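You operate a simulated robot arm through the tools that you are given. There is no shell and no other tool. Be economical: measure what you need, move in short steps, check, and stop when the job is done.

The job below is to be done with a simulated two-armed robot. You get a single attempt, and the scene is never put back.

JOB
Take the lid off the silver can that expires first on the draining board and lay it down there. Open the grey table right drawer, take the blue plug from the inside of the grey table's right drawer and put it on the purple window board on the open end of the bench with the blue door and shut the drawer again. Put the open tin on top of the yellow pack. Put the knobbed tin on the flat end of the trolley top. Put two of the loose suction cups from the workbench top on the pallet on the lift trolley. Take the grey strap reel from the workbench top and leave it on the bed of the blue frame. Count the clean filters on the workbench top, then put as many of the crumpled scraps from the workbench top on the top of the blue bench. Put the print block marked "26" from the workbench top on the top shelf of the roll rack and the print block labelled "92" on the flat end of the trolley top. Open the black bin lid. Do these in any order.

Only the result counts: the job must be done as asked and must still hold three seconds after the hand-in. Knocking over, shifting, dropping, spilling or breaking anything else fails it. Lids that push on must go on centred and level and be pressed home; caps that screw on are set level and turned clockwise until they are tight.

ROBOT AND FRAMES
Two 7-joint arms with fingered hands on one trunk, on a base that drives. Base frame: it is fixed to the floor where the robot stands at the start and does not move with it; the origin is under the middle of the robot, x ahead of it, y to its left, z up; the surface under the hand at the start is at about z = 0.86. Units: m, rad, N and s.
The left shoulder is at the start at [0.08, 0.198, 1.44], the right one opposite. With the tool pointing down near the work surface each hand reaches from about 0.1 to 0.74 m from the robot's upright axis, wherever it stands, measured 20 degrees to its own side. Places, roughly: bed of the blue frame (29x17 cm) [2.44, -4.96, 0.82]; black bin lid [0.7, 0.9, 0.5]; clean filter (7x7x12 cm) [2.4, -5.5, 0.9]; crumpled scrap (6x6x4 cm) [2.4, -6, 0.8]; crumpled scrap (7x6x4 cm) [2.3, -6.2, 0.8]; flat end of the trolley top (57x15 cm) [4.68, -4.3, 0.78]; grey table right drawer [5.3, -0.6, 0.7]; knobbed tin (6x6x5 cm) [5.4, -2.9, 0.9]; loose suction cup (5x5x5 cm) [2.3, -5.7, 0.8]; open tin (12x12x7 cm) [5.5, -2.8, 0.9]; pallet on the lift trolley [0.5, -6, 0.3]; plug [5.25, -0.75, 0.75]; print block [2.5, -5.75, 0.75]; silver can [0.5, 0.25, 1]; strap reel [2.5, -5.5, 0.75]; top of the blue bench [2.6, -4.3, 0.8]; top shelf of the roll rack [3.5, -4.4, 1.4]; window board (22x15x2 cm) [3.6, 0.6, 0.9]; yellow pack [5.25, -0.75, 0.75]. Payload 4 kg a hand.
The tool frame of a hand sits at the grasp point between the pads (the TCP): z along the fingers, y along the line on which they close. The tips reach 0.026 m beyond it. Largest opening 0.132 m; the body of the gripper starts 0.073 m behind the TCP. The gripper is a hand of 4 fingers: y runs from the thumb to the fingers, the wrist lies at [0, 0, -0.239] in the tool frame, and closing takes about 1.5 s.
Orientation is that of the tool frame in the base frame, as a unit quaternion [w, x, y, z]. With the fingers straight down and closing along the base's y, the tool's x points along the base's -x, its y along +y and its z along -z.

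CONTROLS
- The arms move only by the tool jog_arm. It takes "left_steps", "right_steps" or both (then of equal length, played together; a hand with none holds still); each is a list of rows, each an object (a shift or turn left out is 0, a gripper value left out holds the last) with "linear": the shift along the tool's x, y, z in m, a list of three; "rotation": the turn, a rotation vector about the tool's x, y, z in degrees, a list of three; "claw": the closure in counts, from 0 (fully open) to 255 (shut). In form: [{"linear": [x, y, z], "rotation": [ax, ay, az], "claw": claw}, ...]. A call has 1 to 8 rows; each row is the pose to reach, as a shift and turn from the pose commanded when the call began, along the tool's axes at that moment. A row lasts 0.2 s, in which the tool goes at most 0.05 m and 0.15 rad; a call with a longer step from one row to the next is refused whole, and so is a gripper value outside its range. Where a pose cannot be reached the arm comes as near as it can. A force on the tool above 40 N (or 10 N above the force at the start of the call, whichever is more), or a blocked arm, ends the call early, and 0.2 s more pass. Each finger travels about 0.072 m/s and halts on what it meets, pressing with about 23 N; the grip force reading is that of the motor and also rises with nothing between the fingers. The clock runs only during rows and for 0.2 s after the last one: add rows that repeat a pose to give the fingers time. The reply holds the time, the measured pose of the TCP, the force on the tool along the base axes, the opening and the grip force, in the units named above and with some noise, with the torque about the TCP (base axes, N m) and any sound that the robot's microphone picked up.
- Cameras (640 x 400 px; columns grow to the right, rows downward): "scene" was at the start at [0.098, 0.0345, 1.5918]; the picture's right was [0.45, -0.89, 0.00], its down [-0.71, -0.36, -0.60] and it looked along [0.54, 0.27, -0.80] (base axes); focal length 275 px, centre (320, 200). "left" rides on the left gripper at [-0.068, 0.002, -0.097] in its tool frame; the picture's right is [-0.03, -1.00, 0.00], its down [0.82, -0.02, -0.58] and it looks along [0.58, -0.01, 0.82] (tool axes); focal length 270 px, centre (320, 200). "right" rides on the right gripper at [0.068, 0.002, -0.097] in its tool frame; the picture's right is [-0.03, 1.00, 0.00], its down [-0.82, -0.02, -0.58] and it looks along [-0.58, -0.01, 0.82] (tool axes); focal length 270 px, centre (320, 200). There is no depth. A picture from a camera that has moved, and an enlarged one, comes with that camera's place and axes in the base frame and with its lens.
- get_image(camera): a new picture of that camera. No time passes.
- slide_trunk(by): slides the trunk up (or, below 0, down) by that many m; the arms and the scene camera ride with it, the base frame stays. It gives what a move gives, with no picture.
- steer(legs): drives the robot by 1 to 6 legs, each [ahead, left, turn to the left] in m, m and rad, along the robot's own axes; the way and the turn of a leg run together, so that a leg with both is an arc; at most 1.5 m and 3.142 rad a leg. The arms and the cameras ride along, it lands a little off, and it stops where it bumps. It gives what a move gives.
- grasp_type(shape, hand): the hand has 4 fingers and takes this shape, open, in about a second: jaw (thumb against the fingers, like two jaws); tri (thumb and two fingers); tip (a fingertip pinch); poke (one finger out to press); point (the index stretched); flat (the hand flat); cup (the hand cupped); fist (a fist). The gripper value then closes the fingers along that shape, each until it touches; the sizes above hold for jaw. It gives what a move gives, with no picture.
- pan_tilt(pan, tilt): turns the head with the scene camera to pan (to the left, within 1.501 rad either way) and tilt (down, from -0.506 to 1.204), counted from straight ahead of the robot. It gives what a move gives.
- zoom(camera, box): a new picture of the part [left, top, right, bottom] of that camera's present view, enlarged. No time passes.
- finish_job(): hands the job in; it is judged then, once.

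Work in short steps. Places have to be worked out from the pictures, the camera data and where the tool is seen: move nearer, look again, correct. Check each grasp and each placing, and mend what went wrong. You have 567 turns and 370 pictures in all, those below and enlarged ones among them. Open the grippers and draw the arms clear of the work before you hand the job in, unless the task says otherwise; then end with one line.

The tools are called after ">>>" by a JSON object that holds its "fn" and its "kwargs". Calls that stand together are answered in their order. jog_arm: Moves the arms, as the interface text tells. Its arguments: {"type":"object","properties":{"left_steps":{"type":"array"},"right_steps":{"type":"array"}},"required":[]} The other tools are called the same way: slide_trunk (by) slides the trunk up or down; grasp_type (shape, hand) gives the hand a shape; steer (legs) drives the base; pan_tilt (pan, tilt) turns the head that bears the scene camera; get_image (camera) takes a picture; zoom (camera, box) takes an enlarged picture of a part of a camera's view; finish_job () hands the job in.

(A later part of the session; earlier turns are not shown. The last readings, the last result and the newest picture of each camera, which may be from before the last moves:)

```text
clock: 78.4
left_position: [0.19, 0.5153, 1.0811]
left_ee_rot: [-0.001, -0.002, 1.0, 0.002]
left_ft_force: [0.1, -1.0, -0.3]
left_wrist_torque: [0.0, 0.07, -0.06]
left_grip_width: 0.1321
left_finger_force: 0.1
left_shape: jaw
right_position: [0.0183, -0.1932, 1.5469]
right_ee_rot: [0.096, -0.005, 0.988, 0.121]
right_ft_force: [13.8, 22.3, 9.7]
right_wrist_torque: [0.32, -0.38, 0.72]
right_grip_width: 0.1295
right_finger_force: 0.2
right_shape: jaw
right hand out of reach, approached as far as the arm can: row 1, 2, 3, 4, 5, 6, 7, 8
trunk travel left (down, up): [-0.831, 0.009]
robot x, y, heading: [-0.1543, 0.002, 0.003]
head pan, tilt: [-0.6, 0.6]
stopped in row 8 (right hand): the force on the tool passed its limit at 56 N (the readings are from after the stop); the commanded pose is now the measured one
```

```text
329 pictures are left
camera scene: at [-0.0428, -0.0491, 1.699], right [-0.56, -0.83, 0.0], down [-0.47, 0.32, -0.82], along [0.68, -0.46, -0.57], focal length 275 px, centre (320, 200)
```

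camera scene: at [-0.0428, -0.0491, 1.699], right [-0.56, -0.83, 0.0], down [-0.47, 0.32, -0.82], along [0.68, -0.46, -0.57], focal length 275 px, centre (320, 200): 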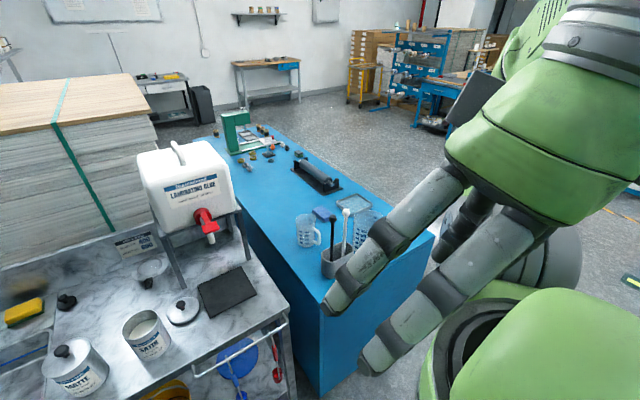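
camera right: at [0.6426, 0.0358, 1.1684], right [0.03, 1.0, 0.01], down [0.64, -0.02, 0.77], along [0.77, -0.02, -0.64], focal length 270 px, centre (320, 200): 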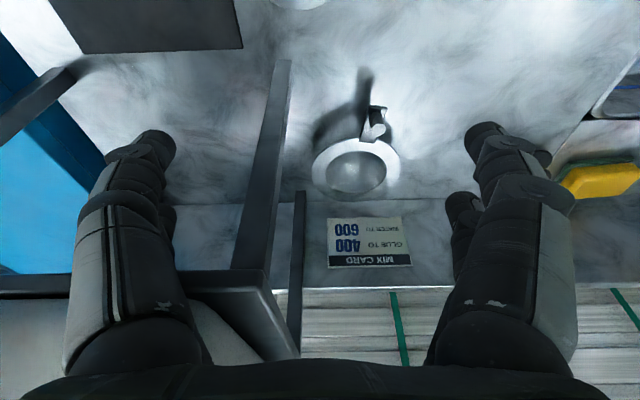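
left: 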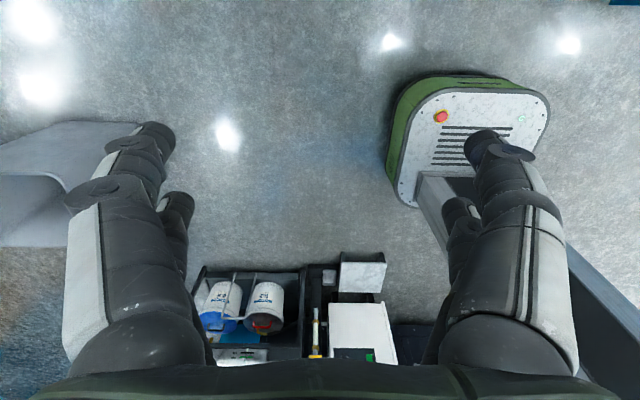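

The wrist is wound the wrong way round. I'll lift clear again, then unwind the hand about its wrist (fingers inward → up → outward → down), keeping the elbow bent.

>>> {"fn": "jog_arm", "kwargs": {"right_steps": [{"linear": [-0.005, 0.0, -0.03], "rotation": [-5, 0, 0]}, {"linear": [-0.01, 0.0, -0.06], "rotation": [-10, 0, 0]}, {"linear": [-0.02, 0.0, -0.09], "rotation": [-15, 0, 0]}, {"linear": [-0.02, 0.0, -0.12], "rotation": [-20, 0, 0]}]}}

>>> {"fn": "jog_arm", "kwargs": {"right_steps": [{"rotation": [-8, 0, 0], "linear": [0, 0.033, -0.002]}, {"rotation": [-16, 0, 0], "linear": [0, 0.066, -0.009]}, {"rotation": [-24, 0, 0], "linear": [0, 0.097, -0.021]}, {"rotation": [-32, 0, 0], "linear": [0, 0.127, -0.036]}, {"rotation": [-40, 0, 0], "linear": [0, 0.154, -0.056]}, {"rotation": [-48, 0, 0], "linear": [0, 0.178, -0.079]}, {"rotation": [-56, 0, 0], "linear": [0, 0.198, -0.105]}, {"rotation": [-64, 0, 0], "linear": [0, 0.215, -0.134]}]}}

>>> {"fn": "get_image", "kwargs": {"camera": "scene"}}

```text
clock: 79.4
left_position: [0.1871, 0.5152, 1.0804]
left_ee_rot: [0.001, -0.002, 1.0, 0.001]
left_ft_force: [0.4, 0.3, 0.9]
left_wrist_torque: [0.01, 0.0, 0.03]
left_grip_width: 0.1318
left_finger_force: 0.0
left_shape: jaw
right_position: [0.0098, -0.2213, 1.6654]
right_ee_rot: [0.091, -0.022, 0.953, 0.287]
right_ft_force: [0.6, -0.2, 0.0]
right_wrist_torque: [0.0, -0.05, 0.0]
right_grip_width: 0.132
right_finger_force: 0.0
right_shape: jaw
trunk travel left (down, up): [-0.831, 0.009]
robot x, y, heading: [-0.1495, -0.002, 0.007]
head pan, tilt: [-0.6, 0.6]
```

```text
clock: 81.2
left_position: [0.1873, 0.515, 1.0818]
left_ee_rot: [-0.001, -0.002, 1.0, 0.001]
left_ft_force: [0.8, 0.6, 0.1]
left_wrist_torque: [0.02, 0.02, -0.01]
left_grip_width: 0.1321
left_finger_force: 0.0
left_shape: jaw
right_position: [-0.0323, -0.1186, 1.8919]
right_ee_rot: [0.065, -0.065, 0.656, 0.749]
right_ft_force: [1.0, -0.4, 0.3]
right_wrist_torque: [0.01, 0.01, -0.02]
right_grip_width: 0.1321
right_finger_force: 0.0
right_shape: jaw
trunk travel left (down, up): [-0.831, 0.009]
robot x, y, heading: [-0.1497, -0.0013, 0.005]
head pan, tilt: [-0.6, 0.6]
```

```text
328 pictures are left
camera scene: at [-0.047, -0.0486, 1.6993], right [-0.56, -0.83, 0.0], down [-0.47, 0.32, -0.83], along [0.68, -0.46, -0.57], focal length 275 px, centre (320, 200)
```

scene: 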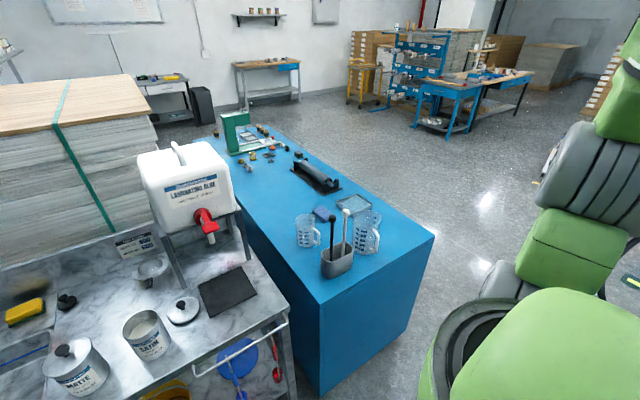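

Works freely. Fingers point inward near the head; I continue unwinding upward and outward.

>>> {"fn": "jog_arm", "kwargs": {"right_steps": [{"rotation": [-8, 0, 0], "linear": [0, 0.033, -0.002]}, {"rotation": [-16, 0, 0], "linear": [0, 0.066, -0.009]}, {"rotation": [-24, 0, 0], "linear": [0, 0.097, -0.021]}, {"rotation": [-32, 0, 0], "linear": [0, 0.127, -0.036]}, {"rotation": [-40, 0, 0], "linear": [0, 0.154, -0.056]}, {"rotation": [-48, 0, 0], "linear": [0, 0.178, -0.079]}, {"rotation": [-56, 0, 0], "linear": [0, 0.198, -0.105]}, {"rotation": [-64, 0, 0], "linear": [0, 0.215, -0.134]}]}}

>>> {"fn": "jog_arm", "kwargs": {"right_steps": [{"rotation": [-8, 0, 0], "linear": [0, 0.033, -0.002]}, {"rotation": [-16, 0, 0], "linear": [0, 0.066, -0.009]}, {"rotation": [-24, 0, 0], "linear": [0, 0.097, -0.021]}, {"rotation": [-32, 0, 0], "linear": [0, 0.127, -0.036]}, {"rotation": [-40, 0, 0], "linear": [0, 0.154, -0.056]}, {"rotation": [-48, 0, 0], "linear": [0, 0.178, -0.079]}, {"rotation": [-56, 0, 0], "linear": [0, 0.198, -0.105]}, {"rotation": [-64, 0, 0], "linear": [0, 0.215, -0.134]}]}}

```text
clock: 83.0
left_position: [0.1881, 0.514, 1.0816]
left_ee_rot: [0.0, -0.001, 1.0, 0.001]
left_ft_force: [-0.1, 0.4, 0.1]
left_wrist_torque: [0.03, 0.03, -0.02]
left_grip_width: 0.1318
left_finger_force: 0.0
left_shape: jaw
right_position: [-0.0695, -0.2789, 2.0844]
right_ee_rot: [0.021, -0.091, 0.159, 0.983]
right_ft_force: [0.3, -0.5, -0.2]
right_wrist_torque: [-0.02, -0.04, -0.01]
right_grip_width: 0.1319
right_finger_force: 0.0
right_shape: jaw
trunk travel left (down, up): [-0.831, 0.009]
robot x, y, heading: [-0.1524, -0.0013, 0.003]
head pan, tilt: [-0.6, 0.6]
```

```text
clock: 84.8
left_position: [0.1866, 0.5149, 1.081]
left_ee_rot: [0.0, -0.002, 1.0, 0.001]
left_ft_force: [-0.6, -0.2, -0.2]
left_wrist_torque: [0.0, 0.0, 0.01]
left_grip_width: 0.1321
left_finger_force: 0.1
left_shape: jaw
right_position: [-0.0616, -0.5254, 2.0218]
right_ee_rot: [-0.03, -0.089, -0.387, 0.918]
right_ft_force: [-0.2, 0.0, 0.6]
right_wrist_torque: [-0.01, -0.01, -0.01]
right_grip_width: 0.1318
right_finger_force: 0.0
right_shape: jaw
trunk travel left (down, up): [-0.831, 0.009]
robot x, y, heading: [-0.1502, -0.0036, 0.007]
head pan, tilt: [-0.6, 0.6]
```

Unwinding continues.

>>> {"fn": "jog_arm", "kwargs": {"right_steps": [{"rotation": [-8, 0, 0], "linear": [0, 0.033, -0.002]}, {"rotation": [-16, 0, 0], "linear": [0, 0.066, -0.009]}, {"rotation": [-24, 0, 0], "linear": [0, 0.097, -0.021]}, {"rotation": [-32, 0, 0], "linear": [0, 0.127, -0.036]}, {"rotation": [-40, 0, 0], "linear": [0, 0.154, -0.056]}, {"rotation": [-48, 0, 0], "linear": [0, 0.178, -0.079]}, {"rotation": [-56, 0, 0], "linear": [0, 0.198, -0.105]}, {"rotation": [-64, 0, 0], "linear": [0, 0.215, -0.134]}]}}

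>>> {"fn": "jog_arm", "kwargs": {"right_steps": [{"rotation": [-8, 0, 0], "linear": [0, 0.033, -0.002]}, {"rotation": [-16, 0, 0], "linear": [0, 0.066, -0.009]}, {"rotation": [-24, 0, 0], "linear": [0, 0.097, -0.021]}, {"rotation": [-32, 0, 0], "linear": [0, 0.127, -0.036]}, {"rotation": [-40, 0, 0], "linear": [0, 0.154, -0.056]}, {"rotation": [-48, 0, 0], "linear": [0, 0.178, -0.079]}, {"rotation": [-56, 0, 0], "linear": [0, 0.198, -0.105]}, {"rotation": [-64, 0, 0], "linear": [0, 0.215, -0.134]}]}}

>>> {"fn": "pan_tilt", "kwargs": {"pan": -1.2, "tilt": 0.3}}

>>> {"fn": "get_image", "kwargs": {"camera": "scene"}}

```text
clock: 86.6
left_position: [0.187, 0.5153, 1.081]
left_ee_rot: [-0.001, -0.001, 1.0, 0.002]
left_ft_force: [-0.2, 0.4, -1.0]
left_wrist_torque: [0.02, -0.06, -0.01]
left_grip_width: 0.1318
left_finger_force: 0.0
left_shape: jaw
right_position: [-0.0162, -0.5787, 1.7808]
right_ee_rot: [0.074, 0.059, 0.813, -0.574]
right_ft_force: [-0.7, -0.2, 0.2]
right_wrist_torque: [-0.02, -0.02, -0.01]
right_grip_width: 0.1322
right_finger_force: 0.0
right_shape: jaw
trunk travel left (down, up): [-0.831, 0.009]
robot x, y, heading: [-0.1519, 0.0026, 0.003]
head pan, tilt: [-0.6, 0.6]
```

```text
clock: 88.4
left_position: [0.1881, 0.5119, 1.0823]
left_ee_rot: [0.001, -0.002, 1.0, 0.002]
left_ft_force: [0.5, 0.1, 1.4]
left_wrist_torque: [0.04, 0.0, -0.03]
left_grip_width: 0.1317
left_finger_force: 0.1
left_shape: jaw
right_position: [0.0874, -0.7273, 1.6241]
right_ee_rot: [0.097, 0.017, 0.985, -0.14]
right_ft_force: [-0.2, 0.3, -0.8]
right_wrist_torque: [-0.01, -0.02, 0.0]
right_grip_width: 0.132
right_finger_force: 0.0
right_shape: jaw
right hand out of reach, approached as far as the arm can: row 1, 2, 3, 4, 5, 6, 7, 8
trunk travel left (down, up): [-0.831, 0.009]
robot x, y, heading: [-0.152, -0.0005, 0.001]
head pan, tilt: [-0.6, 0.6]
```

```text
clock: 89.4
left_position: [0.1863, 0.5161, 1.081]
left_ee_rot: [0.0, -0.002, 1.0, 0.001]
left_ft_force: [0.4, 0.3, -0.3]
left_wrist_torque: [0.0, -0.02, 0.01]
left_grip_width: 0.132
left_finger_force: 0.0
left_shape: jaw
right_position: [0.0899, -0.7224, 1.6267]
right_ee_rot: [0.097, 0.017, 0.985, -0.142]
right_ft_force: [0.2, -0.1, -0.5]
right_wrist_torque: [-0.01, 0.01, 0.02]
right_grip_width: 0.1319
right_finger_force: 0.0
right_shape: jaw
trunk travel left (down, up): [-0.831, 0.009]
robot x, y, heading: [-0.1508, -0.0008, 0.004]
head pan, tilt: [-1.201, 0.3]
```

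```text
327 pictures are left
camera scene: at [-0.086, -0.0847, 1.7268], right [-0.93, -0.37, 0.0], down [-0.11, 0.27, -0.96], along [0.35, -0.89, -0.3], focal length 275 px, centre (320, 200)
```

scene: 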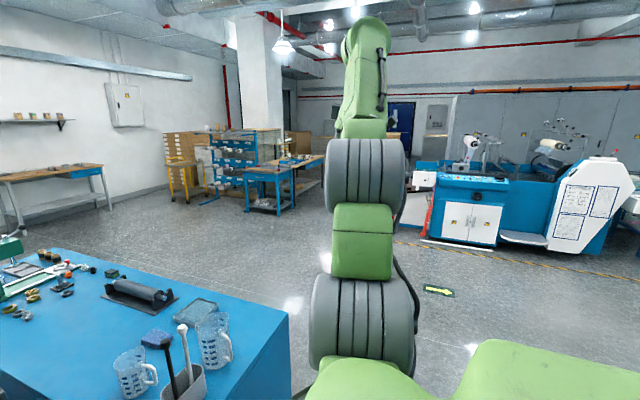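

The arm went straight again because the wrist was too high when turning down. I'll re-bend it by winding (out → up → in), then unwind only to fingers-outward, lower the wrist, and only then point down.

>>> {"fn": "jog_arm", "kwargs": {"right_steps": [{"rotation": [8.5, 0, 0], "linear": [0, 0, 0.02]}, {"rotation": [17, 0, 0], "linear": [0, 0, 0.04]}, {"rotation": [25.5, 0, 0], "linear": [0, 0, 0.06]}, {"rotation": [34, 0, 0], "linear": [0, 0, 0.08]}, {"rotation": [42.5, 0, 0], "linear": [0, 0, 0.1]}, {"rotation": [51, 0, 0], "linear": [0, 0, 0.12]}, {"rotation": [59.5, 0, 0], "linear": [0, 0, 0.14]}, {"rotation": [68, 0, 0], "linear": [0, 0, 0.16]}]}}

>>> {"fn": "jog_arm", "kwargs": {"right_steps": [{"rotation": [8.5, 0, 0]}, {"rotation": [17, 0, 0]}, {"rotation": [25.5, 0, 0]}, {"rotation": [34, 0, 0]}, {"rotation": [42.5, 0, 0]}, {"rotation": [51, 0, 0]}, {"rotation": [59.5, 0, 0]}, {"rotation": [68, 0, 0]}]}}

>>> {"fn": "jog_arm", "kwargs": {"right_steps": [{"rotation": [8.5, 0, 0]}, {"rotation": [17, 0, 0]}, {"rotation": [25.5, 0, 0]}, {"rotation": [34, 0, 0]}, {"rotation": [42.5, 0, 0]}, {"rotation": [51, 0, 0]}, {"rotation": [59.5, 0, 0]}, {"rotation": [68, 0, 0]}]}}

```text
clock: 91.2
left_position: [0.1873, 0.5145, 1.0812]
left_ee_rot: [0.0, -0.002, 1.0, 0.001]
left_ft_force: [-0.3, -0.4, -0.1]
left_wrist_torque: [0.04, -0.01, 0.04]
left_grip_width: 0.1321
left_finger_force: 0.0
left_shape: jaw
right_position: [0.1208, -0.7652, 1.4727]
right_ee_rot: [0.072, 0.069, 0.736, -0.669]
right_ft_force: [-0.7, 0.2, -0.1]
right_wrist_torque: [-0.01, 0.01, 0.02]
right_grip_width: 0.1319
right_finger_force: 0.1
right_shape: jaw
trunk travel left (down, up): [-0.831, 0.009]
robot x, y, heading: [-0.1528, 0.0009, 0.005]
head pan, tilt: [-1.201, 0.3]
```

```text
clock: 93.0
left_position: [0.1874, 0.5139, 1.0817]
left_ee_rot: [0.0, -0.003, 1.0, 0.002]
left_ft_force: [-0.6, 0.0, 0.1]
left_wrist_torque: [0.01, -0.01, -0.04]
left_grip_width: 0.1318
left_finger_force: 0.1
left_shape: jaw
right_position: [0.1199, -0.7665, 1.4715]
right_ee_rot: [-0.021, -0.096, -0.238, 0.966]
right_ft_force: [-0.6, 0.5, -0.4]
right_wrist_torque: [-0.01, 0.02, 0.02]
right_grip_width: 0.1319
right_finger_force: 0.1
right_shape: jaw
trunk travel left (down, up): [-0.831, 0.009]
robot x, y, heading: [-0.151, -0.0002, 0.008]
head pan, tilt: [-1.201, 0.3]
```

```text
clock: 94.8
left_position: [0.1884, 0.5162, 1.0799]
left_ee_rot: [-0.001, -0.003, 1.0, 0.001]
left_ft_force: [0.5, -0.7, 0.9]
left_wrist_torque: [0.0, 0.04, 0.0]
left_grip_width: 0.1319
left_finger_force: 0.1
left_shape: jaw
right_position: [0.1168, -0.6318, 1.5296]
right_ee_rot: [0.036, -0.089, 0.318, 0.943]
right_ft_force: [-0.4, 0.2, 0.3]
right_wrist_torque: [0.0, -0.01, 0.01]
right_grip_width: 0.132
right_finger_force: 0.1
right_shape: jaw
right hand out of reach, approached as far as the arm can: row 4, 5, 6, 7, 8
trunk travel left (down, up): [-0.831, 0.009]
robot x, y, heading: [-0.1542, -0.0024, 0.001]
head pan, tilt: [-1.201, 0.3]
```

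After the first two calls the arm was nicely bent; the third overshot. I reverse the last two rotations back to fingers-outward.

>>> {"fn": "jog_arm", "kwargs": {"right_steps": [{"rotation": [-8.5, 0, 0]}, {"rotation": [-17, 0, 0]}, {"rotation": [-25.5, 0, 0]}, {"rotation": [-34, 0, 0]}, {"rotation": [-42.5, 0, 0], "linear": [0, -0.02, 0]}, {"rotation": [-51, 0, 0], "linear": [0, -0.05, 0]}, {"rotation": [-59.5, 0, 0], "linear": [0, -0.08, 0.01]}, {"rotation": [-68, 0, 0], "linear": [0, -0.11, 0.02]}]}}

>>> {"fn": "jog_arm", "kwargs": {"right_steps": [{"rotation": [-8.5, 0, 0]}, {"rotation": [-17, 0, 0]}, {"rotation": [-25.5, 0, 0]}, {"rotation": [-34, 0, 0]}, {"rotation": [-42.5, 0, 0]}, {"rotation": [-51, 0, 0]}, {"rotation": [-59.5, 0, 0]}, {"rotation": [-68, 0, 0]}]}}

```text
clock: 96.6
left_position: [0.1859, 0.5172, 1.0815]
left_ee_rot: [0.001, -0.002, 1.0, -0.001]
left_ft_force: [-0.6, 0.2, -0.5]
left_wrist_torque: [-0.02, -0.04, 0.0]
left_grip_width: 0.1317
left_finger_force: 0.0
left_shape: jaw
right_position: [0.1264, -0.5336, 1.4824]
right_ee_rot: [-0.02, -0.096, -0.266, 0.959]
right_ft_force: [0.4, 0.7, -0.2]
right_wrist_torque: [0.01, 0.0, 0.01]
right_grip_width: 0.132
right_finger_force: 0.1
right_shape: jaw
trunk travel left (down, up): [-0.831, 0.009]
robot x, y, heading: [-0.1508, -0.0021, 0.006]
head pan, tilt: [-1.201, 0.3]
```

```text
clock: 98.4
left_position: [0.1872, 0.5143, 1.0815]
left_ee_rot: [0.0, -0.002, 1.0, 0.001]
left_ft_force: [-0.2, 0.8, -0.2]
left_wrist_torque: [-0.02, 0.0, -0.03]
left_grip_width: 0.1316
left_finger_force: 0.0
left_shape: jaw
right_position: [0.1264, -0.5339, 1.4801]
right_ee_rot: [0.071, 0.067, 0.757, -0.646]
right_ft_force: [0.7, 0.2, -0.4]
right_wrist_torque: [-0.02, 0.0, -0.03]
right_grip_width: 0.1321
right_finger_force: 0.1
right_shape: jaw
trunk travel left (down, up): [-0.831, 0.009]
robot x, y, heading: [-0.1523, 0.0011, 0.005]
head pan, tilt: [-1.201, 0.3]
```

Responsive and bent. Now forward and down while turning the fingers down.

>>> {"fn": "jog_arm", "kwargs": {"right_steps": [{"rotation": [-8.5, 0, 0], "linear": [-0.018, 0.041, -0.006]}, {"rotation": [-17, 0, 0], "linear": [-0.035, 0.081, -0.013]}, {"rotation": [-25.5, 0, 0], "linear": [-0.053, 0.122, -0.019]}, {"rotation": [-34, 0, 0], "linear": [-0.07, 0.163, -0.026]}, {"rotation": [-42.5, 0, 0], "linear": [-0.088, 0.204, -0.032]}, {"rotation": [-51, 0, 0], "linear": [-0.106, 0.245, -0.039]}, {"rotation": [-59.5, 0, 0], "linear": [-0.123, 0.285, -0.045]}, {"rotation": [-68, 0, 0], "linear": [-0.141, 0.326, -0.052]}]}}

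>>> {"fn": "get_image", "kwargs": {"camera": "scene"}}

```text
clock: 100.2
left_position: [0.1873, 0.5141, 1.0824]
left_ee_rot: [0.0, -0.002, 1.0, 0.002]
left_ft_force: [-0.3, -0.9, 0.1]
left_wrist_torque: [0.02, -0.03, -0.04]
left_grip_width: 0.1319
left_finger_force: 0.1
left_shape: jaw
right_position: [0.3267, -0.4353, 1.1969]
right_ee_rot: [0.095, 0.017, 0.989, -0.111]
right_ft_force: [0.1, -0.1, 0.0]
right_wrist_torque: [-0.03, 0.01, 0.03]
right_grip_width: 0.1318
right_finger_force: 0.0
right_shape: jaw
trunk travel left (down, up): [-0.831, 0.009]
robot x, y, heading: [-0.1542, 0.0011, 0.005]
head pan, tilt: [-1.201, 0.3]
```

```text
326 pictures are left
camera scene: at [-0.0841, -0.0872, 1.7267], right [-0.93, -0.36, 0.0], down [-0.11, 0.28, -0.95], along [0.35, -0.89, -0.3], focal length 275 px, centre (320, 200)
```

scene: 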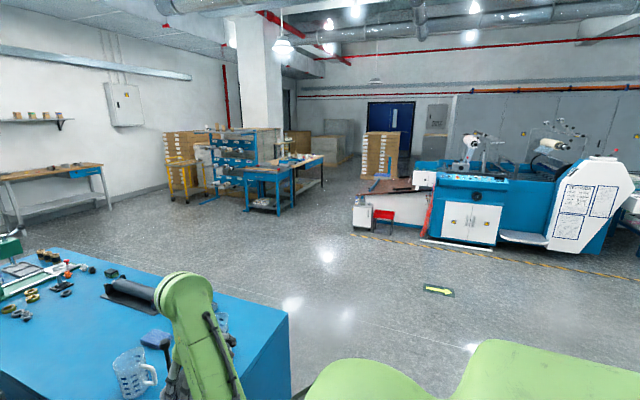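

The arm is back in its natural posture. I level the tool and tuck the hand closer.

>>> {"fn": "jog_arm", "kwargs": {"right_steps": [{"rotation": [-4.3, 3.6, -0.7], "linear": [0.03, 0.02, 0]}, {"rotation": [-8.6, 7.2, -1.4], "linear": [0.06, 0.04, 0]}, {"rotation": [-12.8, 10.9, -2], "linear": [0.1, 0.06, 0]}, {"rotation": [-12.8, 10.9, -2], "linear": [0.13, 0.09, 0]}]}}

>>> {"fn": "pan_tilt", "kwargs": {"pan": 1.0, "tilt": 0.9}}

>>> {"fn": "get_image", "kwargs": {"camera": "scene"}}

>>> {"fn": "get_image", "kwargs": {"camera": "left"}}

```text
clock: 101.2
left_position: [0.1843, 0.5171, 1.0822]
left_ee_rot: [0.002, -0.002, 1.0, -0.001]
left_ft_force: [1.1, -0.1, -0.3]
left_wrist_torque: [-0.02, -0.01, 0.0]
left_grip_width: 0.1316
left_finger_force: 0.0
left_shape: jaw
right_position: [0.2112, -0.3505, 1.1066]
right_ee_rot: [0.013, 0.0, 1.0, -0.009]
right_ft_force: [-0.8, 0.6, 0.1]
right_wrist_torque: [0.0, -0.03, -0.01]
right_grip_width: 0.1322
right_finger_force: 0.1
right_shape: jaw
right hand out of reach, approached as far as the arm can: row 2, 3, 4
trunk travel left (down, up): [-0.831, 0.009]
robot x, y, heading: [-0.1537, 0.0027, 0.004]
head pan, tilt: [-1.201, 0.3]
```

```text
clock: 103.3
left_position: [0.1876, 0.5154, 1.0813]
left_ee_rot: [0.001, -0.002, 1.0, 0.001]
left_ft_force: [0.3, -0.1, -0.1]
left_wrist_torque: [0.03, 0.0, 0.0]
left_grip_width: 0.1321
left_finger_force: 0.1
left_shape: jaw
right_position: [0.2131, -0.3508, 1.1036]
right_ee_rot: [0.009, -0.002, 1.0, -0.008]
right_ft_force: [0.1, 0.4, -0.1]
right_wrist_torque: [0.02, 0.03, -0.03]
right_grip_width: 0.1317
right_finger_force: 0.1
right_shape: jaw
trunk travel left (down, up): [-0.831, 0.009]
robot x, y, heading: [-0.1498, -0.0026, 0.003]
head pan, tilt: [1.0, 0.901]
```

```text
325 pictures are left
camera scene: at [-0.08, 0.065, 1.6745], right [0.84, -0.54, 0.0], down [-0.42, -0.66, -0.62], along [0.33, 0.52, -0.78], focal length 275 px, centre (320, 200)
```

scene: 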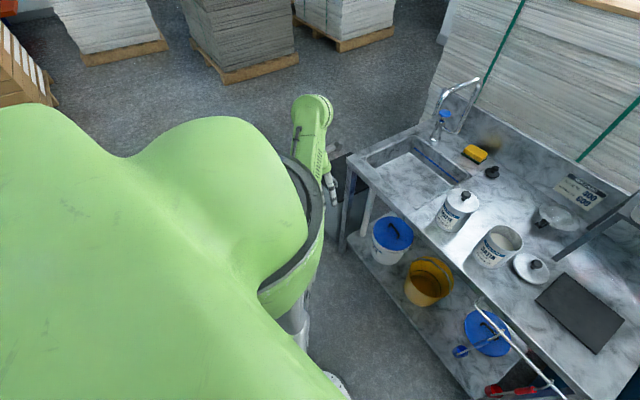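

```text
324 pictures are left
camera left: at [0.2555, 0.5178, 1.1783], right [0.03, -1.0, 0.0], down [-0.82, -0.02, 0.58], along [-0.58, -0.02, -0.82], focal length 270 px, centre (320, 200)
```

left: 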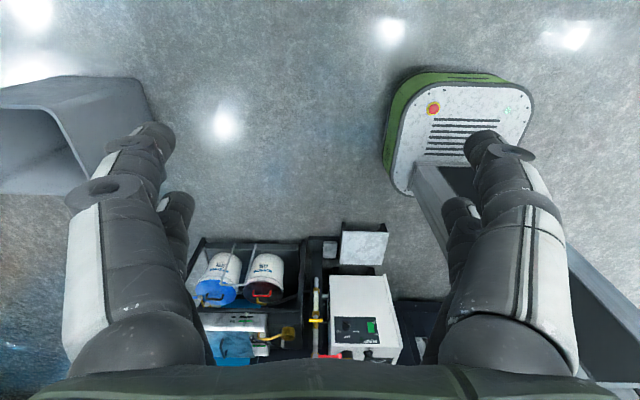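

The bin stands left of the sink, hidden by the left arm. I turn left 0.7 rad to see it.

>>> {"fn": "steer", "kwargs": {"legs": [[-0.1, 0.0, 0.0], [0, 0, 0.8]]}}

>>> {"fn": "pan_tilt", "kwargs": {"pan": 0.0, "tilt": 0.8}}

>>> {"fn": "get_image", "kwargs": {"camera": "scene"}}

```text
clock: 106.5
left_position: [-0.3878, 0.601, 1.0819]
left_ee_rot: [0.0, -0.393, 0.92, 0.002]
left_ft_force: [0.5, -0.1, -0.5]
left_wrist_torque: [-0.01, 0.0, 0.02]
left_grip_width: 0.1318
left_finger_force: 0.2
left_shape: jaw
right_position: [0.2567, 0.018, 1.1034]
right_ee_rot: [0.014, -0.391, 0.92, -0.004]
right_ft_force: [0.1, -0.7, 0.0]
right_wrist_torque: [0.05, 0.02, -0.01]
right_grip_width: 0.1322
right_finger_force: 0.1
right_shape: jaw
trunk travel left (down, up): [-0.831, 0.009]
robot x, y, heading: [-0.2482, 0.0003, 0.812]
head pan, tilt: [1.0, 0.901]
```

```text
clock: 107.8
left_position: [-0.3877, 0.6004, 1.0828]
left_ee_rot: [0.0, -0.392, 0.92, 0.001]
left_ft_force: [0.3, 0.6, 0.5]
left_wrist_torque: [-0.02, 0.0, 0.02]
left_grip_width: 0.1318
left_finger_force: 0.1
left_shape: jaw
right_position: [0.2557, 0.0173, 1.1057]
right_ee_rot: [0.015, -0.391, 0.92, -0.003]
right_ft_force: [0.1, -0.2, -0.2]
right_wrist_torque: [-0.01, 0.01, 0.02]
right_grip_width: 0.1321
right_finger_force: 0.0
right_shape: jaw
trunk travel left (down, up): [-0.831, 0.009]
robot x, y, heading: [-0.2493, -0.0005, 0.798]
head pan, tilt: [0.0, 0.799]
```

```text
323 pictures are left
camera scene: at [-0.1743, 0.0806, 1.6824], right [0.72, -0.69, 0.0], down [-0.5, -0.52, -0.7], along [0.48, 0.5, -0.72], focal length 275 px, centre (320, 200)
```

scene: 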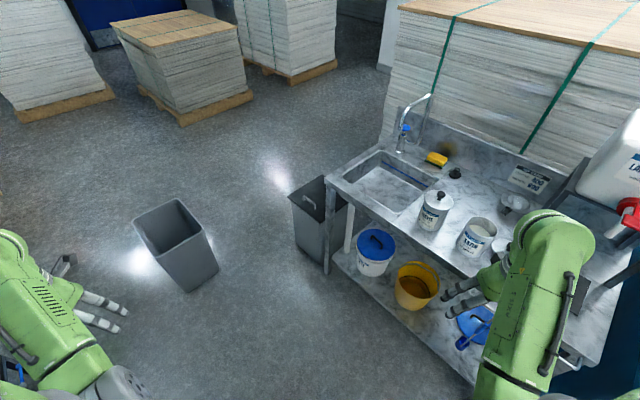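

The black bin with a lid stands at the left end of the bench. Zooming.

>>> {"fn": "zoom", "kwargs": {"camera": "scene", "box": [260, 150, 380, 280]}}

```text
3.08 times, centred on (320, 215) of scene
camera zoom: at [-0.1743, 0.0806, 1.6824], right [0.72, -0.69, 0.0], down [-0.5, -0.52, -0.7], along [0.48, 0.5, -0.72], focal length 846 px, centre (320, 154)
```

zoom: 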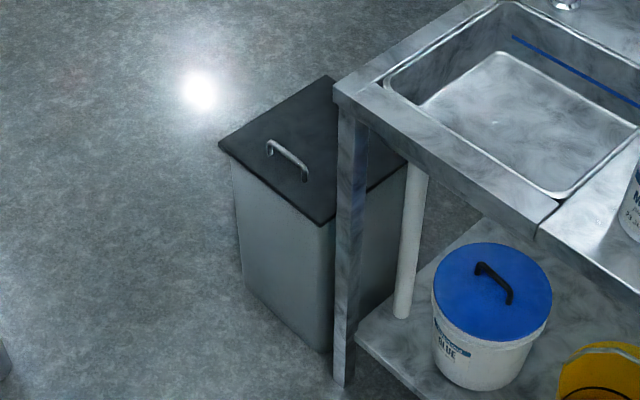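

Handle bar lies along y at x≈0.54, y≈0.86–0.97, z≈0.52; the lid spans x 0.49–0.79, so it hinges at the far edge. I drive to face it at (0, 0.70), watching the loose grey bin on the left.

>>> {"fn": "steer", "kwargs": {"legs": [[0, 0, -0.8], [0, 0.69, 0], [0.2, 0, 0]]}}

>>> {"fn": "pan_tilt", "kwargs": {"pan": 0.4, "tilt": 0.95}}

>>> {"fn": "get_image", "kwargs": {"camera": "scene"}}

>>> {"fn": "get_image", "kwargs": {"camera": "left"}}

```text
clock: 114.9
left_position: [0.2708, 1.2073, 1.0822]
left_ee_rot: [0.002, -0.005, 1.0, 0.001]
left_ft_force: [-0.7, 0.3, 0.8]
left_wrist_torque: [0.02, -0.03, 0.01]
left_grip_width: 0.1321
left_finger_force: 0.0
left_shape: jaw
right_position: [0.3054, 0.3382, 1.1071]
right_ee_rot: [0.015, -0.005, 1.0, -0.009]
right_ft_force: [-0.7, -0.4, 0.2]
right_wrist_torque: [-0.03, -0.04, 0.0]
right_grip_width: 0.1319
right_finger_force: 0.1
right_shape: jaw
trunk travel left (down, up): [-0.831, 0.009]
robot x, y, heading: [-0.0576, 0.6888, 0.008]
head pan, tilt: [0.0, 0.799]
```

```text
clock: 115.8
left_position: [0.2742, 1.2071, 1.0816]
left_ee_rot: [0.0, -0.004, 1.0, 0.001]
left_ft_force: [-0.1, -0.7, 0.3]
left_wrist_torque: [-0.01, 0.01, 0.0]
left_grip_width: 0.1319
left_finger_force: 0.1
left_shape: jaw
right_position: [0.3086, 0.3402, 1.1047]
right_ee_rot: [0.013, -0.004, 1.0, -0.01]
right_ft_force: [0.4, -0.1, 0.1]
right_wrist_torque: [0.0, -0.01, -0.01]
right_grip_width: 0.1319
right_finger_force: 0.1
right_shape: jaw
trunk travel left (down, up): [-0.831, 0.009]
robot x, y, heading: [-0.0612, 0.6881, 0.014]
head pan, tilt: [0.4, 0.949]
```

```text
321 pictures are left
camera scene: at [0.0384, 0.7196, 1.6708], right [0.4, -0.92, 0.0], down [-0.75, -0.32, -0.58], along [0.53, 0.23, -0.81], focal length 275 px, centre (320, 200)
```

scene: 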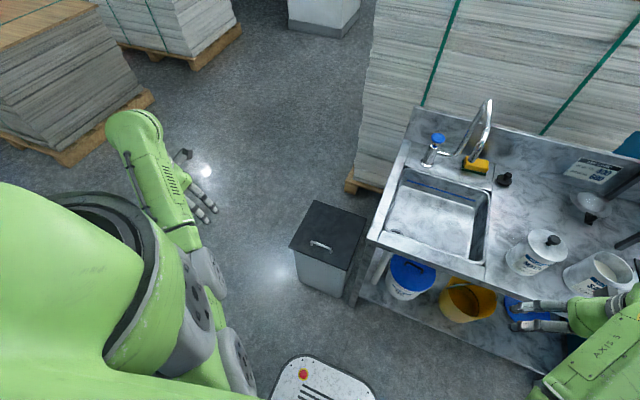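

```text
320 pictures are left
camera left: at [0.3435, 1.2101, 1.1782], right [0.04, -1.0, 0.0], down [-0.82, -0.03, 0.58], along [-0.58, -0.02, -0.82], focal length 270 px, centre (320, 200)
```

left: 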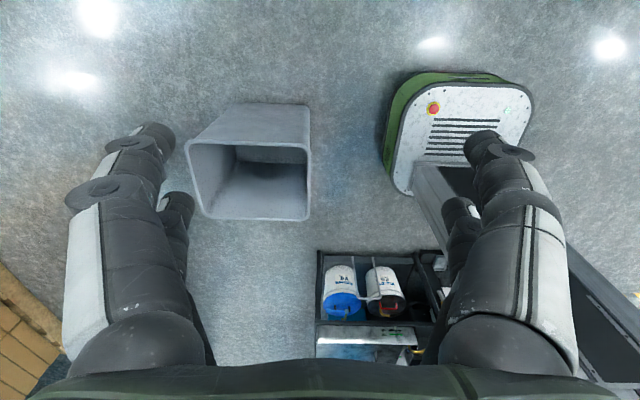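

Base front reaches about x 0.2, safe. I lower the trunk 0.35 m and bring the left hand over the lid, turning it 90° so the fingers close along x.

>>> {"fn": "slide_trunk", "kwargs": {"by": -0.33}}

>>> {"fn": "jog_arm", "kwargs": {"left_steps": [{"linear": [-0.02, -0.035, 0], "rotation": [0, 0, 8.5]}, {"linear": [-0.04, -0.07, 0], "rotation": [0, 0, 17]}, {"linear": [-0.06, -0.105, 0], "rotation": [0, 0, 25.5]}, {"linear": [-0.08, -0.14, 0], "rotation": [0, 0, 34]}, {"linear": [-0.1, -0.175, 0], "rotation": [0, 0, 42.5]}, {"linear": [-0.12, -0.21, 0], "rotation": [0, 0, 51]}, {"linear": [-0.14, -0.245, 0], "rotation": [0, 0, 59.5]}, {"linear": [-0.16, -0.27, 0], "rotation": [0, 0, 68]}]}}

```text
clock: 119.2
left_position: [0.2759, 1.2074, 0.8152]
left_ee_rot: [-0.002, -0.006, 1.0, 0.002]
left_ft_force: [-0.2, 0.1, 0.4]
left_wrist_torque: [-0.01, 0.0, -0.01]
left_grip_width: 0.132
left_finger_force: 0.0
left_shape: jaw
right_position: [0.3073, 0.3416, 0.8272]
right_ee_rot: [0.002, -0.006, 1.0, -0.003]
right_ft_force: [-0.8, 0.3, -0.1]
right_wrist_torque: [0.03, 0.03, -0.02]
right_grip_width: 0.132
right_finger_force: 0.1
right_shape: jaw
trunk travel left (down, up): [-0.563, 0.277]
robot x, y, heading: [-0.0628, 0.6856, 0.011]
head pan, tilt: [0.4, 0.949]
stopped: the arm was blocked; the commanded pose is now the measured one
```

```text
clock: 121.0
left_position: [0.4396, 0.9391, 0.8124]
left_ee_rot: [-0.002, 0.556, 0.831, 0.0]
left_ft_force: [0.0, -0.5, -0.1]
left_wrist_torque: [-0.01, 0.01, 0.01]
left_grip_width: 0.1319
left_finger_force: 0.1
left_shape: jaw
right_position: [0.3072, 0.3422, 0.8274]
right_ee_rot: [0.003, -0.006, 1.0, -0.004]
right_ft_force: [0.3, 0.1, 0.5]
right_wrist_torque: [0.0, 0.05, 0.02]
right_grip_width: 0.1322
right_finger_force: 0.1
right_shape: jaw
trunk travel left (down, up): [-0.563, 0.277]
robot x, y, heading: [-0.0634, 0.688, 0.011]
head pan, tilt: [0.4, 0.949]
```

The trunk stopped at −0.27: an arm was blocked. I look to see what.

>>> {"fn": "pan_tilt", "kwargs": {"pan": -0.5, "tilt": 1.1}}

>>> {"fn": "get_image", "kwargs": {"camera": "scene"}}

>>> {"fn": "get_image", "kwargs": {"camera": "left"}}

>>> {"fn": "get_image", "kwargs": {"camera": "right"}}

```text
clock: 122.2
left_position: [0.4392, 0.9397, 0.8124]
left_ee_rot: [-0.002, 0.554, 0.833, 0.0]
left_ft_force: [-0.1, -0.3, -0.3]
left_wrist_torque: [0.0, 0.01, -0.01]
left_grip_width: 0.1318
left_finger_force: 0.2
left_shape: jaw
right_position: [0.3073, 0.3415, 0.8293]
right_ee_rot: [0.003, -0.006, 1.0, -0.004]
right_ft_force: [0.0, -0.3, -0.1]
right_wrist_torque: [-0.02, -0.02, -0.02]
right_grip_width: 0.1319
right_finger_force: 0.0
right_shape: jaw
trunk travel left (down, up): [-0.563, 0.277]
robot x, y, heading: [-0.0605, 0.6905, 0.007]
head pan, tilt: [-0.499, 1.1]
```

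```text
319 pictures are left
camera scene: at [0.0309, 0.6608, 1.3927], right [-0.47, -0.88, 0.0], down [-0.79, 0.42, -0.45], along [0.4, -0.21, -0.89], focal length 275 px, centre (320, 200)
```

scene: 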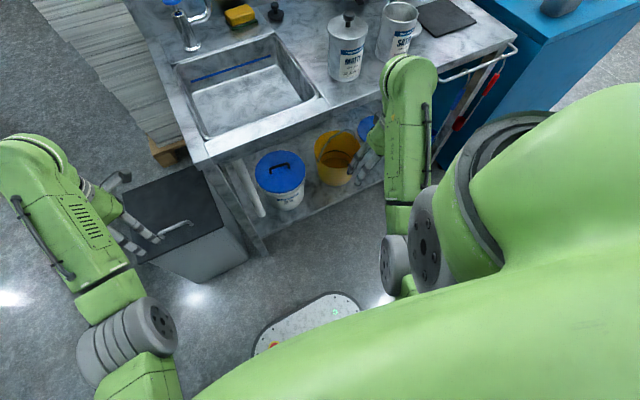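

```text
318 pictures are left
camera left: at [0.4686, 0.8772, 0.909], right [-0.91, -0.41, 0.0], down [-0.33, 0.74, 0.58], along [-0.24, 0.53, -0.81], focal length 270 px, centre (320, 200)
```

left: 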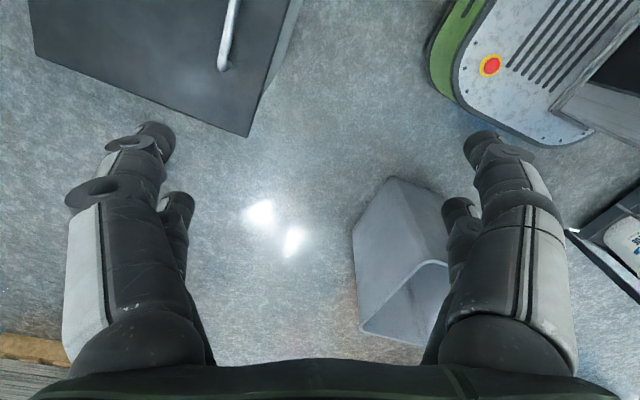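

```text
317 pictures are left
camera right: at [0.2392, 0.3435, 0.9246], right [0.01, 1.0, -0.01], down [0.81, -0.01, 0.58], along [0.58, -0.01, -0.81], focal length 270 px, centre (320, 200)
```

right: 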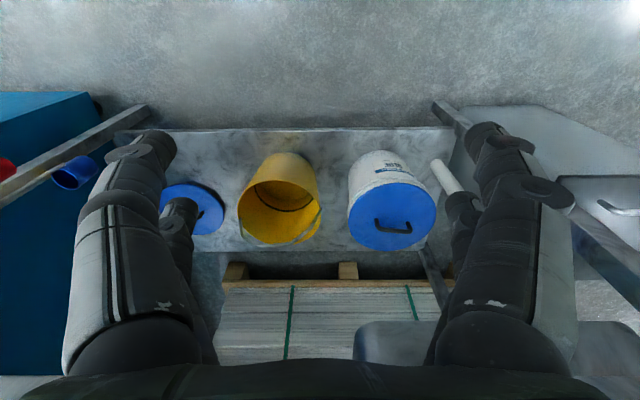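

The right forearm probably met the bench's front edge. I raise the right hand by 0.3 m so it stays above the bench.

>>> {"fn": "jog_arm", "kwargs": {"right_steps": [{"linear": [0, 0, -0.045]}, {"linear": [0, 0, -0.09]}, {"linear": [0, 0, -0.135]}, {"linear": [0, 0, -0.18]}, {"linear": [0, 0, -0.225]}, {"linear": [0, 0, -0.27]}, {"linear": [0, 0, -0.3]}]}}

>>> {"fn": "get_image", "kwargs": {"camera": "scene"}}

```text
clock: 123.8
left_position: [0.4383, 0.9389, 0.8139]
left_ee_rot: [-0.001, 0.555, 0.832, 0.002]
left_ft_force: [-0.4, 0.0, 0.3]
left_wrist_torque: [0.02, 0.02, 0.0]
left_grip_width: 0.1317
left_finger_force: 0.1
left_shape: jaw
right_position: [0.3689, 0.3104, 0.8554]
right_ee_rot: [0.003, -0.006, 1.0, -0.004]
right_ft_force: [-0.3, -0.4, -0.1]
right_wrist_torque: [0.0, -0.04, 0.0]
right_grip_width: 0.1322
right_finger_force: 0.1
right_shape: jaw
right hand out of reach, approached as far as the arm can: row 1, 2, 3, 4, 5, 6, 7
trunk travel left (down, up): [-0.563, 0.277]
robot x, y, heading: [-0.0619, 0.6893, 0.01]
head pan, tilt: [-0.499, 1.1]
```

```text
316 pictures are left
camera scene: at [0.0274, 0.6607, 1.3928], right [-0.47, -0.88, 0.0], down [-0.79, 0.42, -0.45], along [0.4, -0.21, -0.89], focal length 275 px, centre (320, 200)
```

scene: 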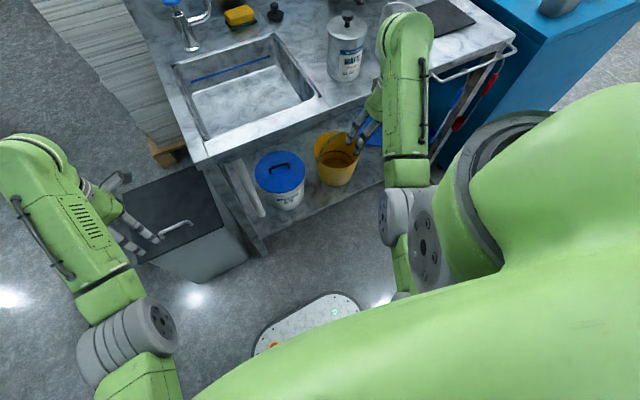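

The right arm is at its inner fold limit. From here, further out in x, I try up again.

>>> {"fn": "jog_arm", "kwargs": {"right_steps": [{"linear": [0, -0.01, -0.045]}, {"linear": [0, -0.02, -0.09]}, {"linear": [0, -0.03, -0.135]}, {"linear": [0, -0.04, -0.18]}]}}

```text
clock: 124.8
left_position: [0.4374, 0.9395, 0.8131]
left_ee_rot: [0.0, 0.555, 0.832, 0.001]
left_ft_force: [-0.3, 0.1, -0.3]
left_wrist_torque: [-0.02, 0.02, -0.01]
left_grip_width: 0.1319
left_finger_force: 0.0
left_shape: jaw
right_position: [0.4309, 0.2382, 0.9753]
right_ee_rot: [0.002, -0.006, 1.0, -0.003]
right_ft_force: [0.0, -0.5, 0.7]
right_wrist_torque: [-0.03, 0.02, 0.0]
right_grip_width: 0.132
right_finger_force: 0.0
right_shape: jaw
right hand out of reach, approached as far as the arm can: row 1, 2, 3, 4
trunk travel left (down, up): [-0.563, 0.277]
robot x, y, heading: [-0.0632, 0.6893, 0.012]
head pan, tilt: [-0.499, 1.1]
```

Now above bench level. I test mobility: a bit back and up.

>>> {"fn": "jog_arm", "kwargs": {"right_steps": [{"linear": [0.0, 0, -0.04]}, {"linear": [0.0, 0, -0.08]}, {"linear": [0.03, 0, -0.1]}, {"linear": [0.06, 0, -0.1]}]}}

>>> {"fn": "get_image", "kwargs": {"camera": "scene"}}

```text
clock: 125.8
left_position: [0.436, 0.9396, 0.8146]
left_ee_rot: [0.0, 0.555, 0.832, 0.001]
left_ft_force: [0.1, -0.6, 0.7]
left_wrist_torque: [0.0, -0.03, -0.02]
left_grip_width: 0.1321
left_finger_force: 0.0
left_shape: jaw
right_position: [0.4404, 0.2162, 0.9929]
right_ee_rot: [0.006, -0.006, 1.0, -0.005]
right_ft_force: [0.2, -0.1, 0.9]
right_wrist_torque: [0.03, -0.01, -0.04]
right_grip_width: 0.132
right_finger_force: 0.0
right_shape: jaw
right hand out of reach, approached as far as the arm can: row 1, 2, 3, 4
trunk travel left (down, up): [-0.563, 0.277]
robot x, y, heading: [-0.0623, 0.6876, 0.009]
head pan, tilt: [-0.499, 1.1]
```

```text
315 pictures are left
camera scene: at [0.0253, 0.6612, 1.393], right [-0.47, -0.88, 0.0], down [-0.79, 0.42, -0.45], along [0.4, -0.21, -0.89], focal length 275 px, centre (320, 200)
```

scene: 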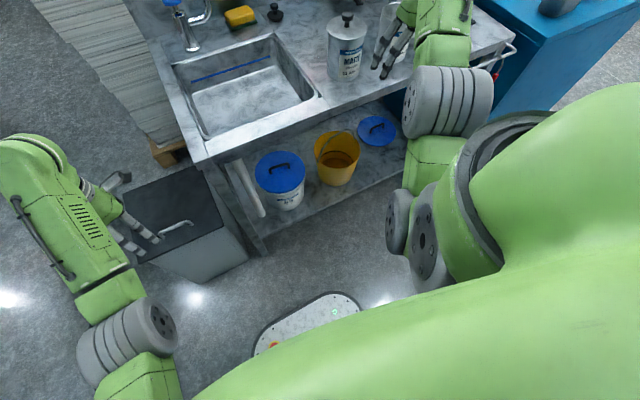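

The right arm's elbow is folded in an odd inward posture. I back off into open space to fix the right arm first.

>>> {"fn": "slide_trunk", "kwargs": {"by": 0.26}}

>>> {"fn": "steer", "kwargs": {"legs": [[-0.5, 0, 0]]}}

>>> {"fn": "pan_tilt", "kwargs": {"pan": -0.7, "tilt": 0.9}}

>>> {"fn": "get_image", "kwargs": {"camera": "scene"}}

```text
clock: 128.5
left_position: [0.4383, 0.939, 1.0738]
left_ee_rot: [0.0, 0.554, 0.832, 0.001]
left_ft_force: [0.1, -0.1, -0.7]
left_wrist_torque: [-0.04, -0.02, -0.01]
left_grip_width: 0.1321
left_finger_force: 0.0
left_shape: jaw
right_position: [0.4427, 0.2141, 1.2522]
right_ee_rot: [0.006, -0.006, 1.0, -0.006]
right_ft_force: [0.3, 0.3, 0.1]
right_wrist_torque: [0.0, -0.02, -0.01]
right_grip_width: 0.1317
right_finger_force: 0.1
right_shape: jaw
trunk travel left (down, up): [-0.823, 0.017]
robot x, y, heading: [-0.0596, 0.6876, 0.011]
head pan, tilt: [-0.499, 1.1]
```

```text
clock: 131.1
left_position: [-0.0375, 0.9357, 1.0977]
left_ee_rot: [0.019, 0.556, 0.831, 0.018]
left_ft_force: [0.1, 0.9, 0.8]
left_wrist_torque: [0.02, -0.02, 0.0]
left_grip_width: 0.1321
left_finger_force: 0.0
left_shape: jaw
right_position: [-0.0406, 0.2026, 1.2098]
right_ee_rot: [-0.023, -0.003, 0.999, 0.036]
right_ft_force: [-1.0, 0.0, 0.1]
right_wrist_torque: [-0.04, -0.03, -0.02]
right_grip_width: 0.1321
right_finger_force: 0.0
right_shape: jaw
trunk travel left (down, up): [-0.823, 0.017]
robot x, y, heading: [-0.495, 0.6857, 0.008]
head pan, tilt: [-0.499, 1.1]
stopped in leg 1: the robot was blocked; the commanded pose is now the measured one
```

```text
clock: 131.9
left_position: [-0.0298, 0.9333, 1.0924]
left_ee_rot: [0.015, 0.556, 0.831, 0.014]
left_ft_force: [-0.4, -0.6, 0.3]
left_wrist_torque: [0.02, -0.06, 0.0]
left_grip_width: 0.1323
left_finger_force: 0.1
left_shape: jaw
right_position: [-0.0324, 0.2035, 1.2092]
right_ee_rot: [-0.025, -0.003, 0.999, 0.033]
right_ft_force: [0.4, 0.0, -0.5]
right_wrist_torque: [0.02, -0.01, -0.02]
right_grip_width: 0.1317
right_finger_force: 0.1
right_shape: jaw
trunk travel left (down, up): [-0.823, 0.017]
robot x, y, heading: [-0.5041, 0.6868, 0.009]
head pan, tilt: [-0.7, 0.901]
```

```text
314 pictures are left
camera scene: at [-0.3811, 0.6374, 1.6678], right [-0.64, -0.77, 0.01], down [-0.61, 0.5, -0.61], along [0.47, -0.39, -0.79], focal length 275 px, centre (320, 200)
```

scene: 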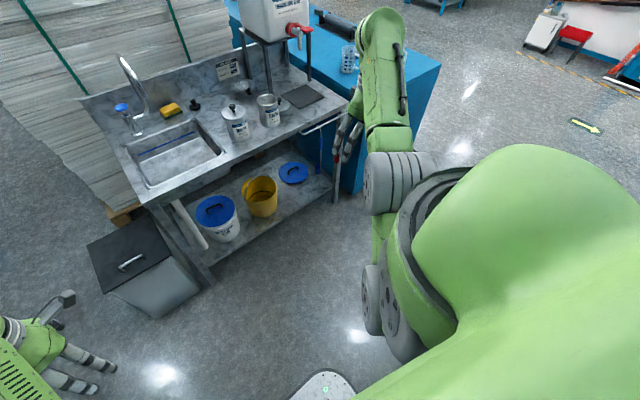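

I bumped something behind. I move forward a bit and look round.

>>> {"fn": "steer", "kwargs": {"legs": [[0.1, 0, 0]]}}

>>> {"fn": "pan_tilt", "kwargs": {"pan": 1.5, "tilt": 0.6}}

>>> {"fn": "get_image", "kwargs": {"camera": "scene"}}

>>> {"fn": "pan_tilt", "kwargs": {"pan": -1.5, "tilt": 0.6}}

>>> {"fn": "get_image", "kwargs": {"camera": "scene"}}

```text
clock: 133.0
left_position: [0.0522, 0.9352, 1.095]
left_ee_rot: [0.021, 0.555, 0.832, 0.015]
left_ft_force: [-1.1, 0.1, 0.3]
left_wrist_torque: [0.0, -0.11, 0.01]
left_grip_width: 0.1319
left_finger_force: 0.0
left_shape: jaw
right_position: [0.0483, 0.2075, 1.2565]
right_ee_rot: [0.017, -0.005, 1.0, 0.004]
right_ft_force: [-1.5, 0.7, 0.4]
right_wrist_torque: [0.01, -0.12, 0.01]
right_grip_width: 0.1319
right_finger_force: 0.0
right_shape: jaw
trunk travel left (down, up): [-0.823, 0.017]
robot x, y, heading: [-0.4045, 0.6848, 0.011]
head pan, tilt: [-0.7, 0.901]
```

```text
clock: 135.1
left_position: [0.0628, 0.9349, 1.0898]
left_ee_rot: [0.015, 0.555, 0.832, 0.012]
left_ft_force: [0.5, 0.1, -0.2]
left_wrist_torque: [0.02, -0.04, 0.02]
left_grip_width: 0.1322
left_finger_force: 0.0
left_shape: jaw
right_position: [0.0624, 0.2058, 1.2492]
right_ee_rot: [0.01, -0.004, 1.0, 0.004]
right_ft_force: [-0.1, -0.7, 0.7]
right_wrist_torque: [-0.01, 0.0, 0.02]
right_grip_width: 0.1317
right_finger_force: 0.1
right_shape: jaw
trunk travel left (down, up): [-0.823, 0.017]
robot x, y, heading: [-0.4024, 0.6857, 0.009]
head pan, tilt: [1.499, 0.6]
```

```text
313 pictures are left
camera scene: at [-0.3682, 0.7754, 1.6916], right [1.0, -0.06, 0.0], down [-0.03, -0.56, -0.83], along [0.05, 0.82, -0.56], focal length 275 px, centre (320, 200)
```

scene: 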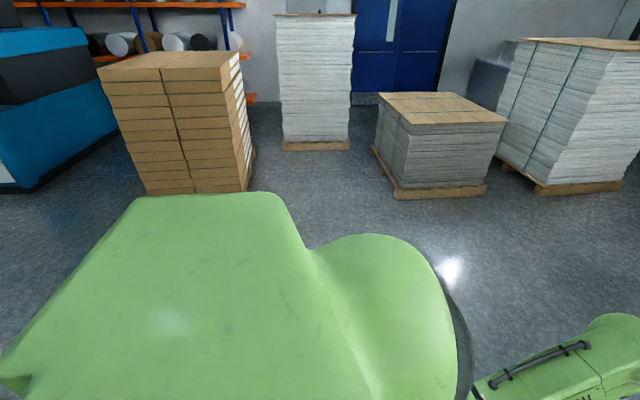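

```text
clock: 137.7
left_position: [0.0637, 0.9345, 1.0897]
left_ee_rot: [0.015, 0.555, 0.832, 0.012]
left_ft_force: [-0.6, 0.2, -0.3]
left_wrist_torque: [-0.01, 0.03, 0.01]
left_grip_width: 0.132
left_finger_force: 0.1
left_shape: jaw
right_position: [0.0647, 0.2076, 1.2495]
right_ee_rot: [0.01, -0.004, 1.0, 0.003]
right_ft_force: [-0.1, 0.1, 1.0]
right_wrist_torque: [-0.01, 0.0, -0.02]
right_grip_width: 0.132
right_finger_force: 0.2
right_shape: jaw
trunk travel left (down, up): [-0.823, 0.017]
robot x, y, heading: [-0.4042, 0.6863, 0.009]
head pan, tilt: [-1.499, 0.6]
```

```text
312 pictures are left
camera scene: at [-0.365, 0.5991, 1.6915], right [-1.0, -0.08, 0.0], down [-0.05, 0.56, -0.83], along [0.07, -0.82, -0.56], focal length 275 px, centre (320, 200)
```

scene: 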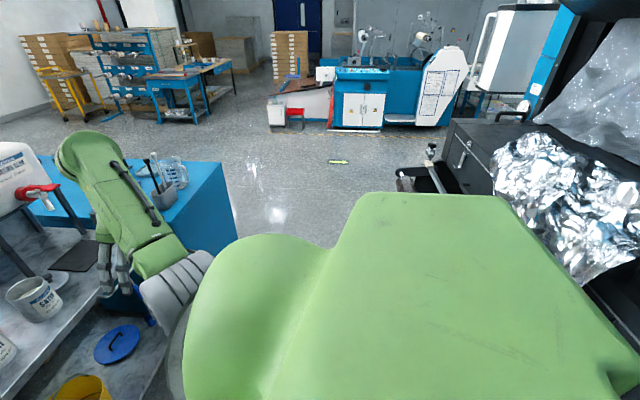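

Behind is a large heavy machine. I'll approach the bin turned −0.3 rad so the right arm points away from the bench; robot goal about (−0.05, 0.63).

>>> {"fn": "steer", "kwargs": {"legs": [[0.2, 0, 0], [0, 0, -0.3], [0.16, 0.0, 0]]}}

>>> {"fn": "pan_tilt", "kwargs": {"pan": 0.5, "tilt": 0.95}}

>>> {"fn": "get_image", "kwargs": {"camera": "scene"}}

```text
clock: 141.3
left_position: [0.4685, 0.7382, 1.0917]
left_ee_rot: [0.019, 0.674, 0.738, 0.01]
left_ft_force: [-0.5, 0.0, -0.3]
left_wrist_torque: [0.0, -0.05, 0.0]
left_grip_width: 0.1322
left_finger_force: 0.1
left_shape: jaw
right_position: [0.2484, 0.0441, 1.2516]
right_ee_rot: [0.013, 0.147, 0.989, 0.001]
right_ft_force: [-1.1, 0.6, 1.0]
right_wrist_torque: [-0.01, -0.01, -0.01]
right_grip_width: 0.1319
right_finger_force: 0.0
right_shape: jaw
trunk travel left (down, up): [-0.823, 0.017]
robot x, y, heading: [-0.0491, 0.6419, -0.297]
head pan, tilt: [-1.499, 0.6]
```

```text
clock: 143.2
left_position: [0.4714, 0.7368, 1.0891]
left_ee_rot: [0.017, 0.675, 0.738, 0.01]
left_ft_force: [0.3, 0.1, -0.9]
left_wrist_torque: [0.01, 0.0, 0.0]
left_grip_width: 0.132
left_finger_force: 0.1
left_shape: jaw
right_position: [0.2532, 0.043, 1.2504]
right_ee_rot: [0.01, 0.147, 0.989, 0.003]
right_ft_force: [-0.1, 0.7, -0.5]
right_wrist_torque: [-0.01, -0.01, -0.02]
right_grip_width: 0.1321
right_finger_force: 0.0
right_shape: jaw
trunk travel left (down, up): [-0.823, 0.017]
robot x, y, heading: [-0.0466, 0.6403, -0.293]
head pan, tilt: [0.499, 0.949]
```

```text
311 pictures are left
camera scene: at [0.052, 0.6474, 1.6632], right [0.2, -0.98, 0.0], down [-0.8, -0.16, -0.58], along [0.57, 0.12, -0.81], focal length 275 px, centre (320, 200)
```

scene: 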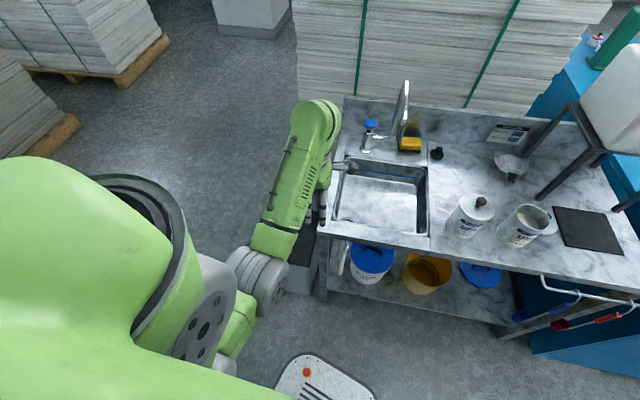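

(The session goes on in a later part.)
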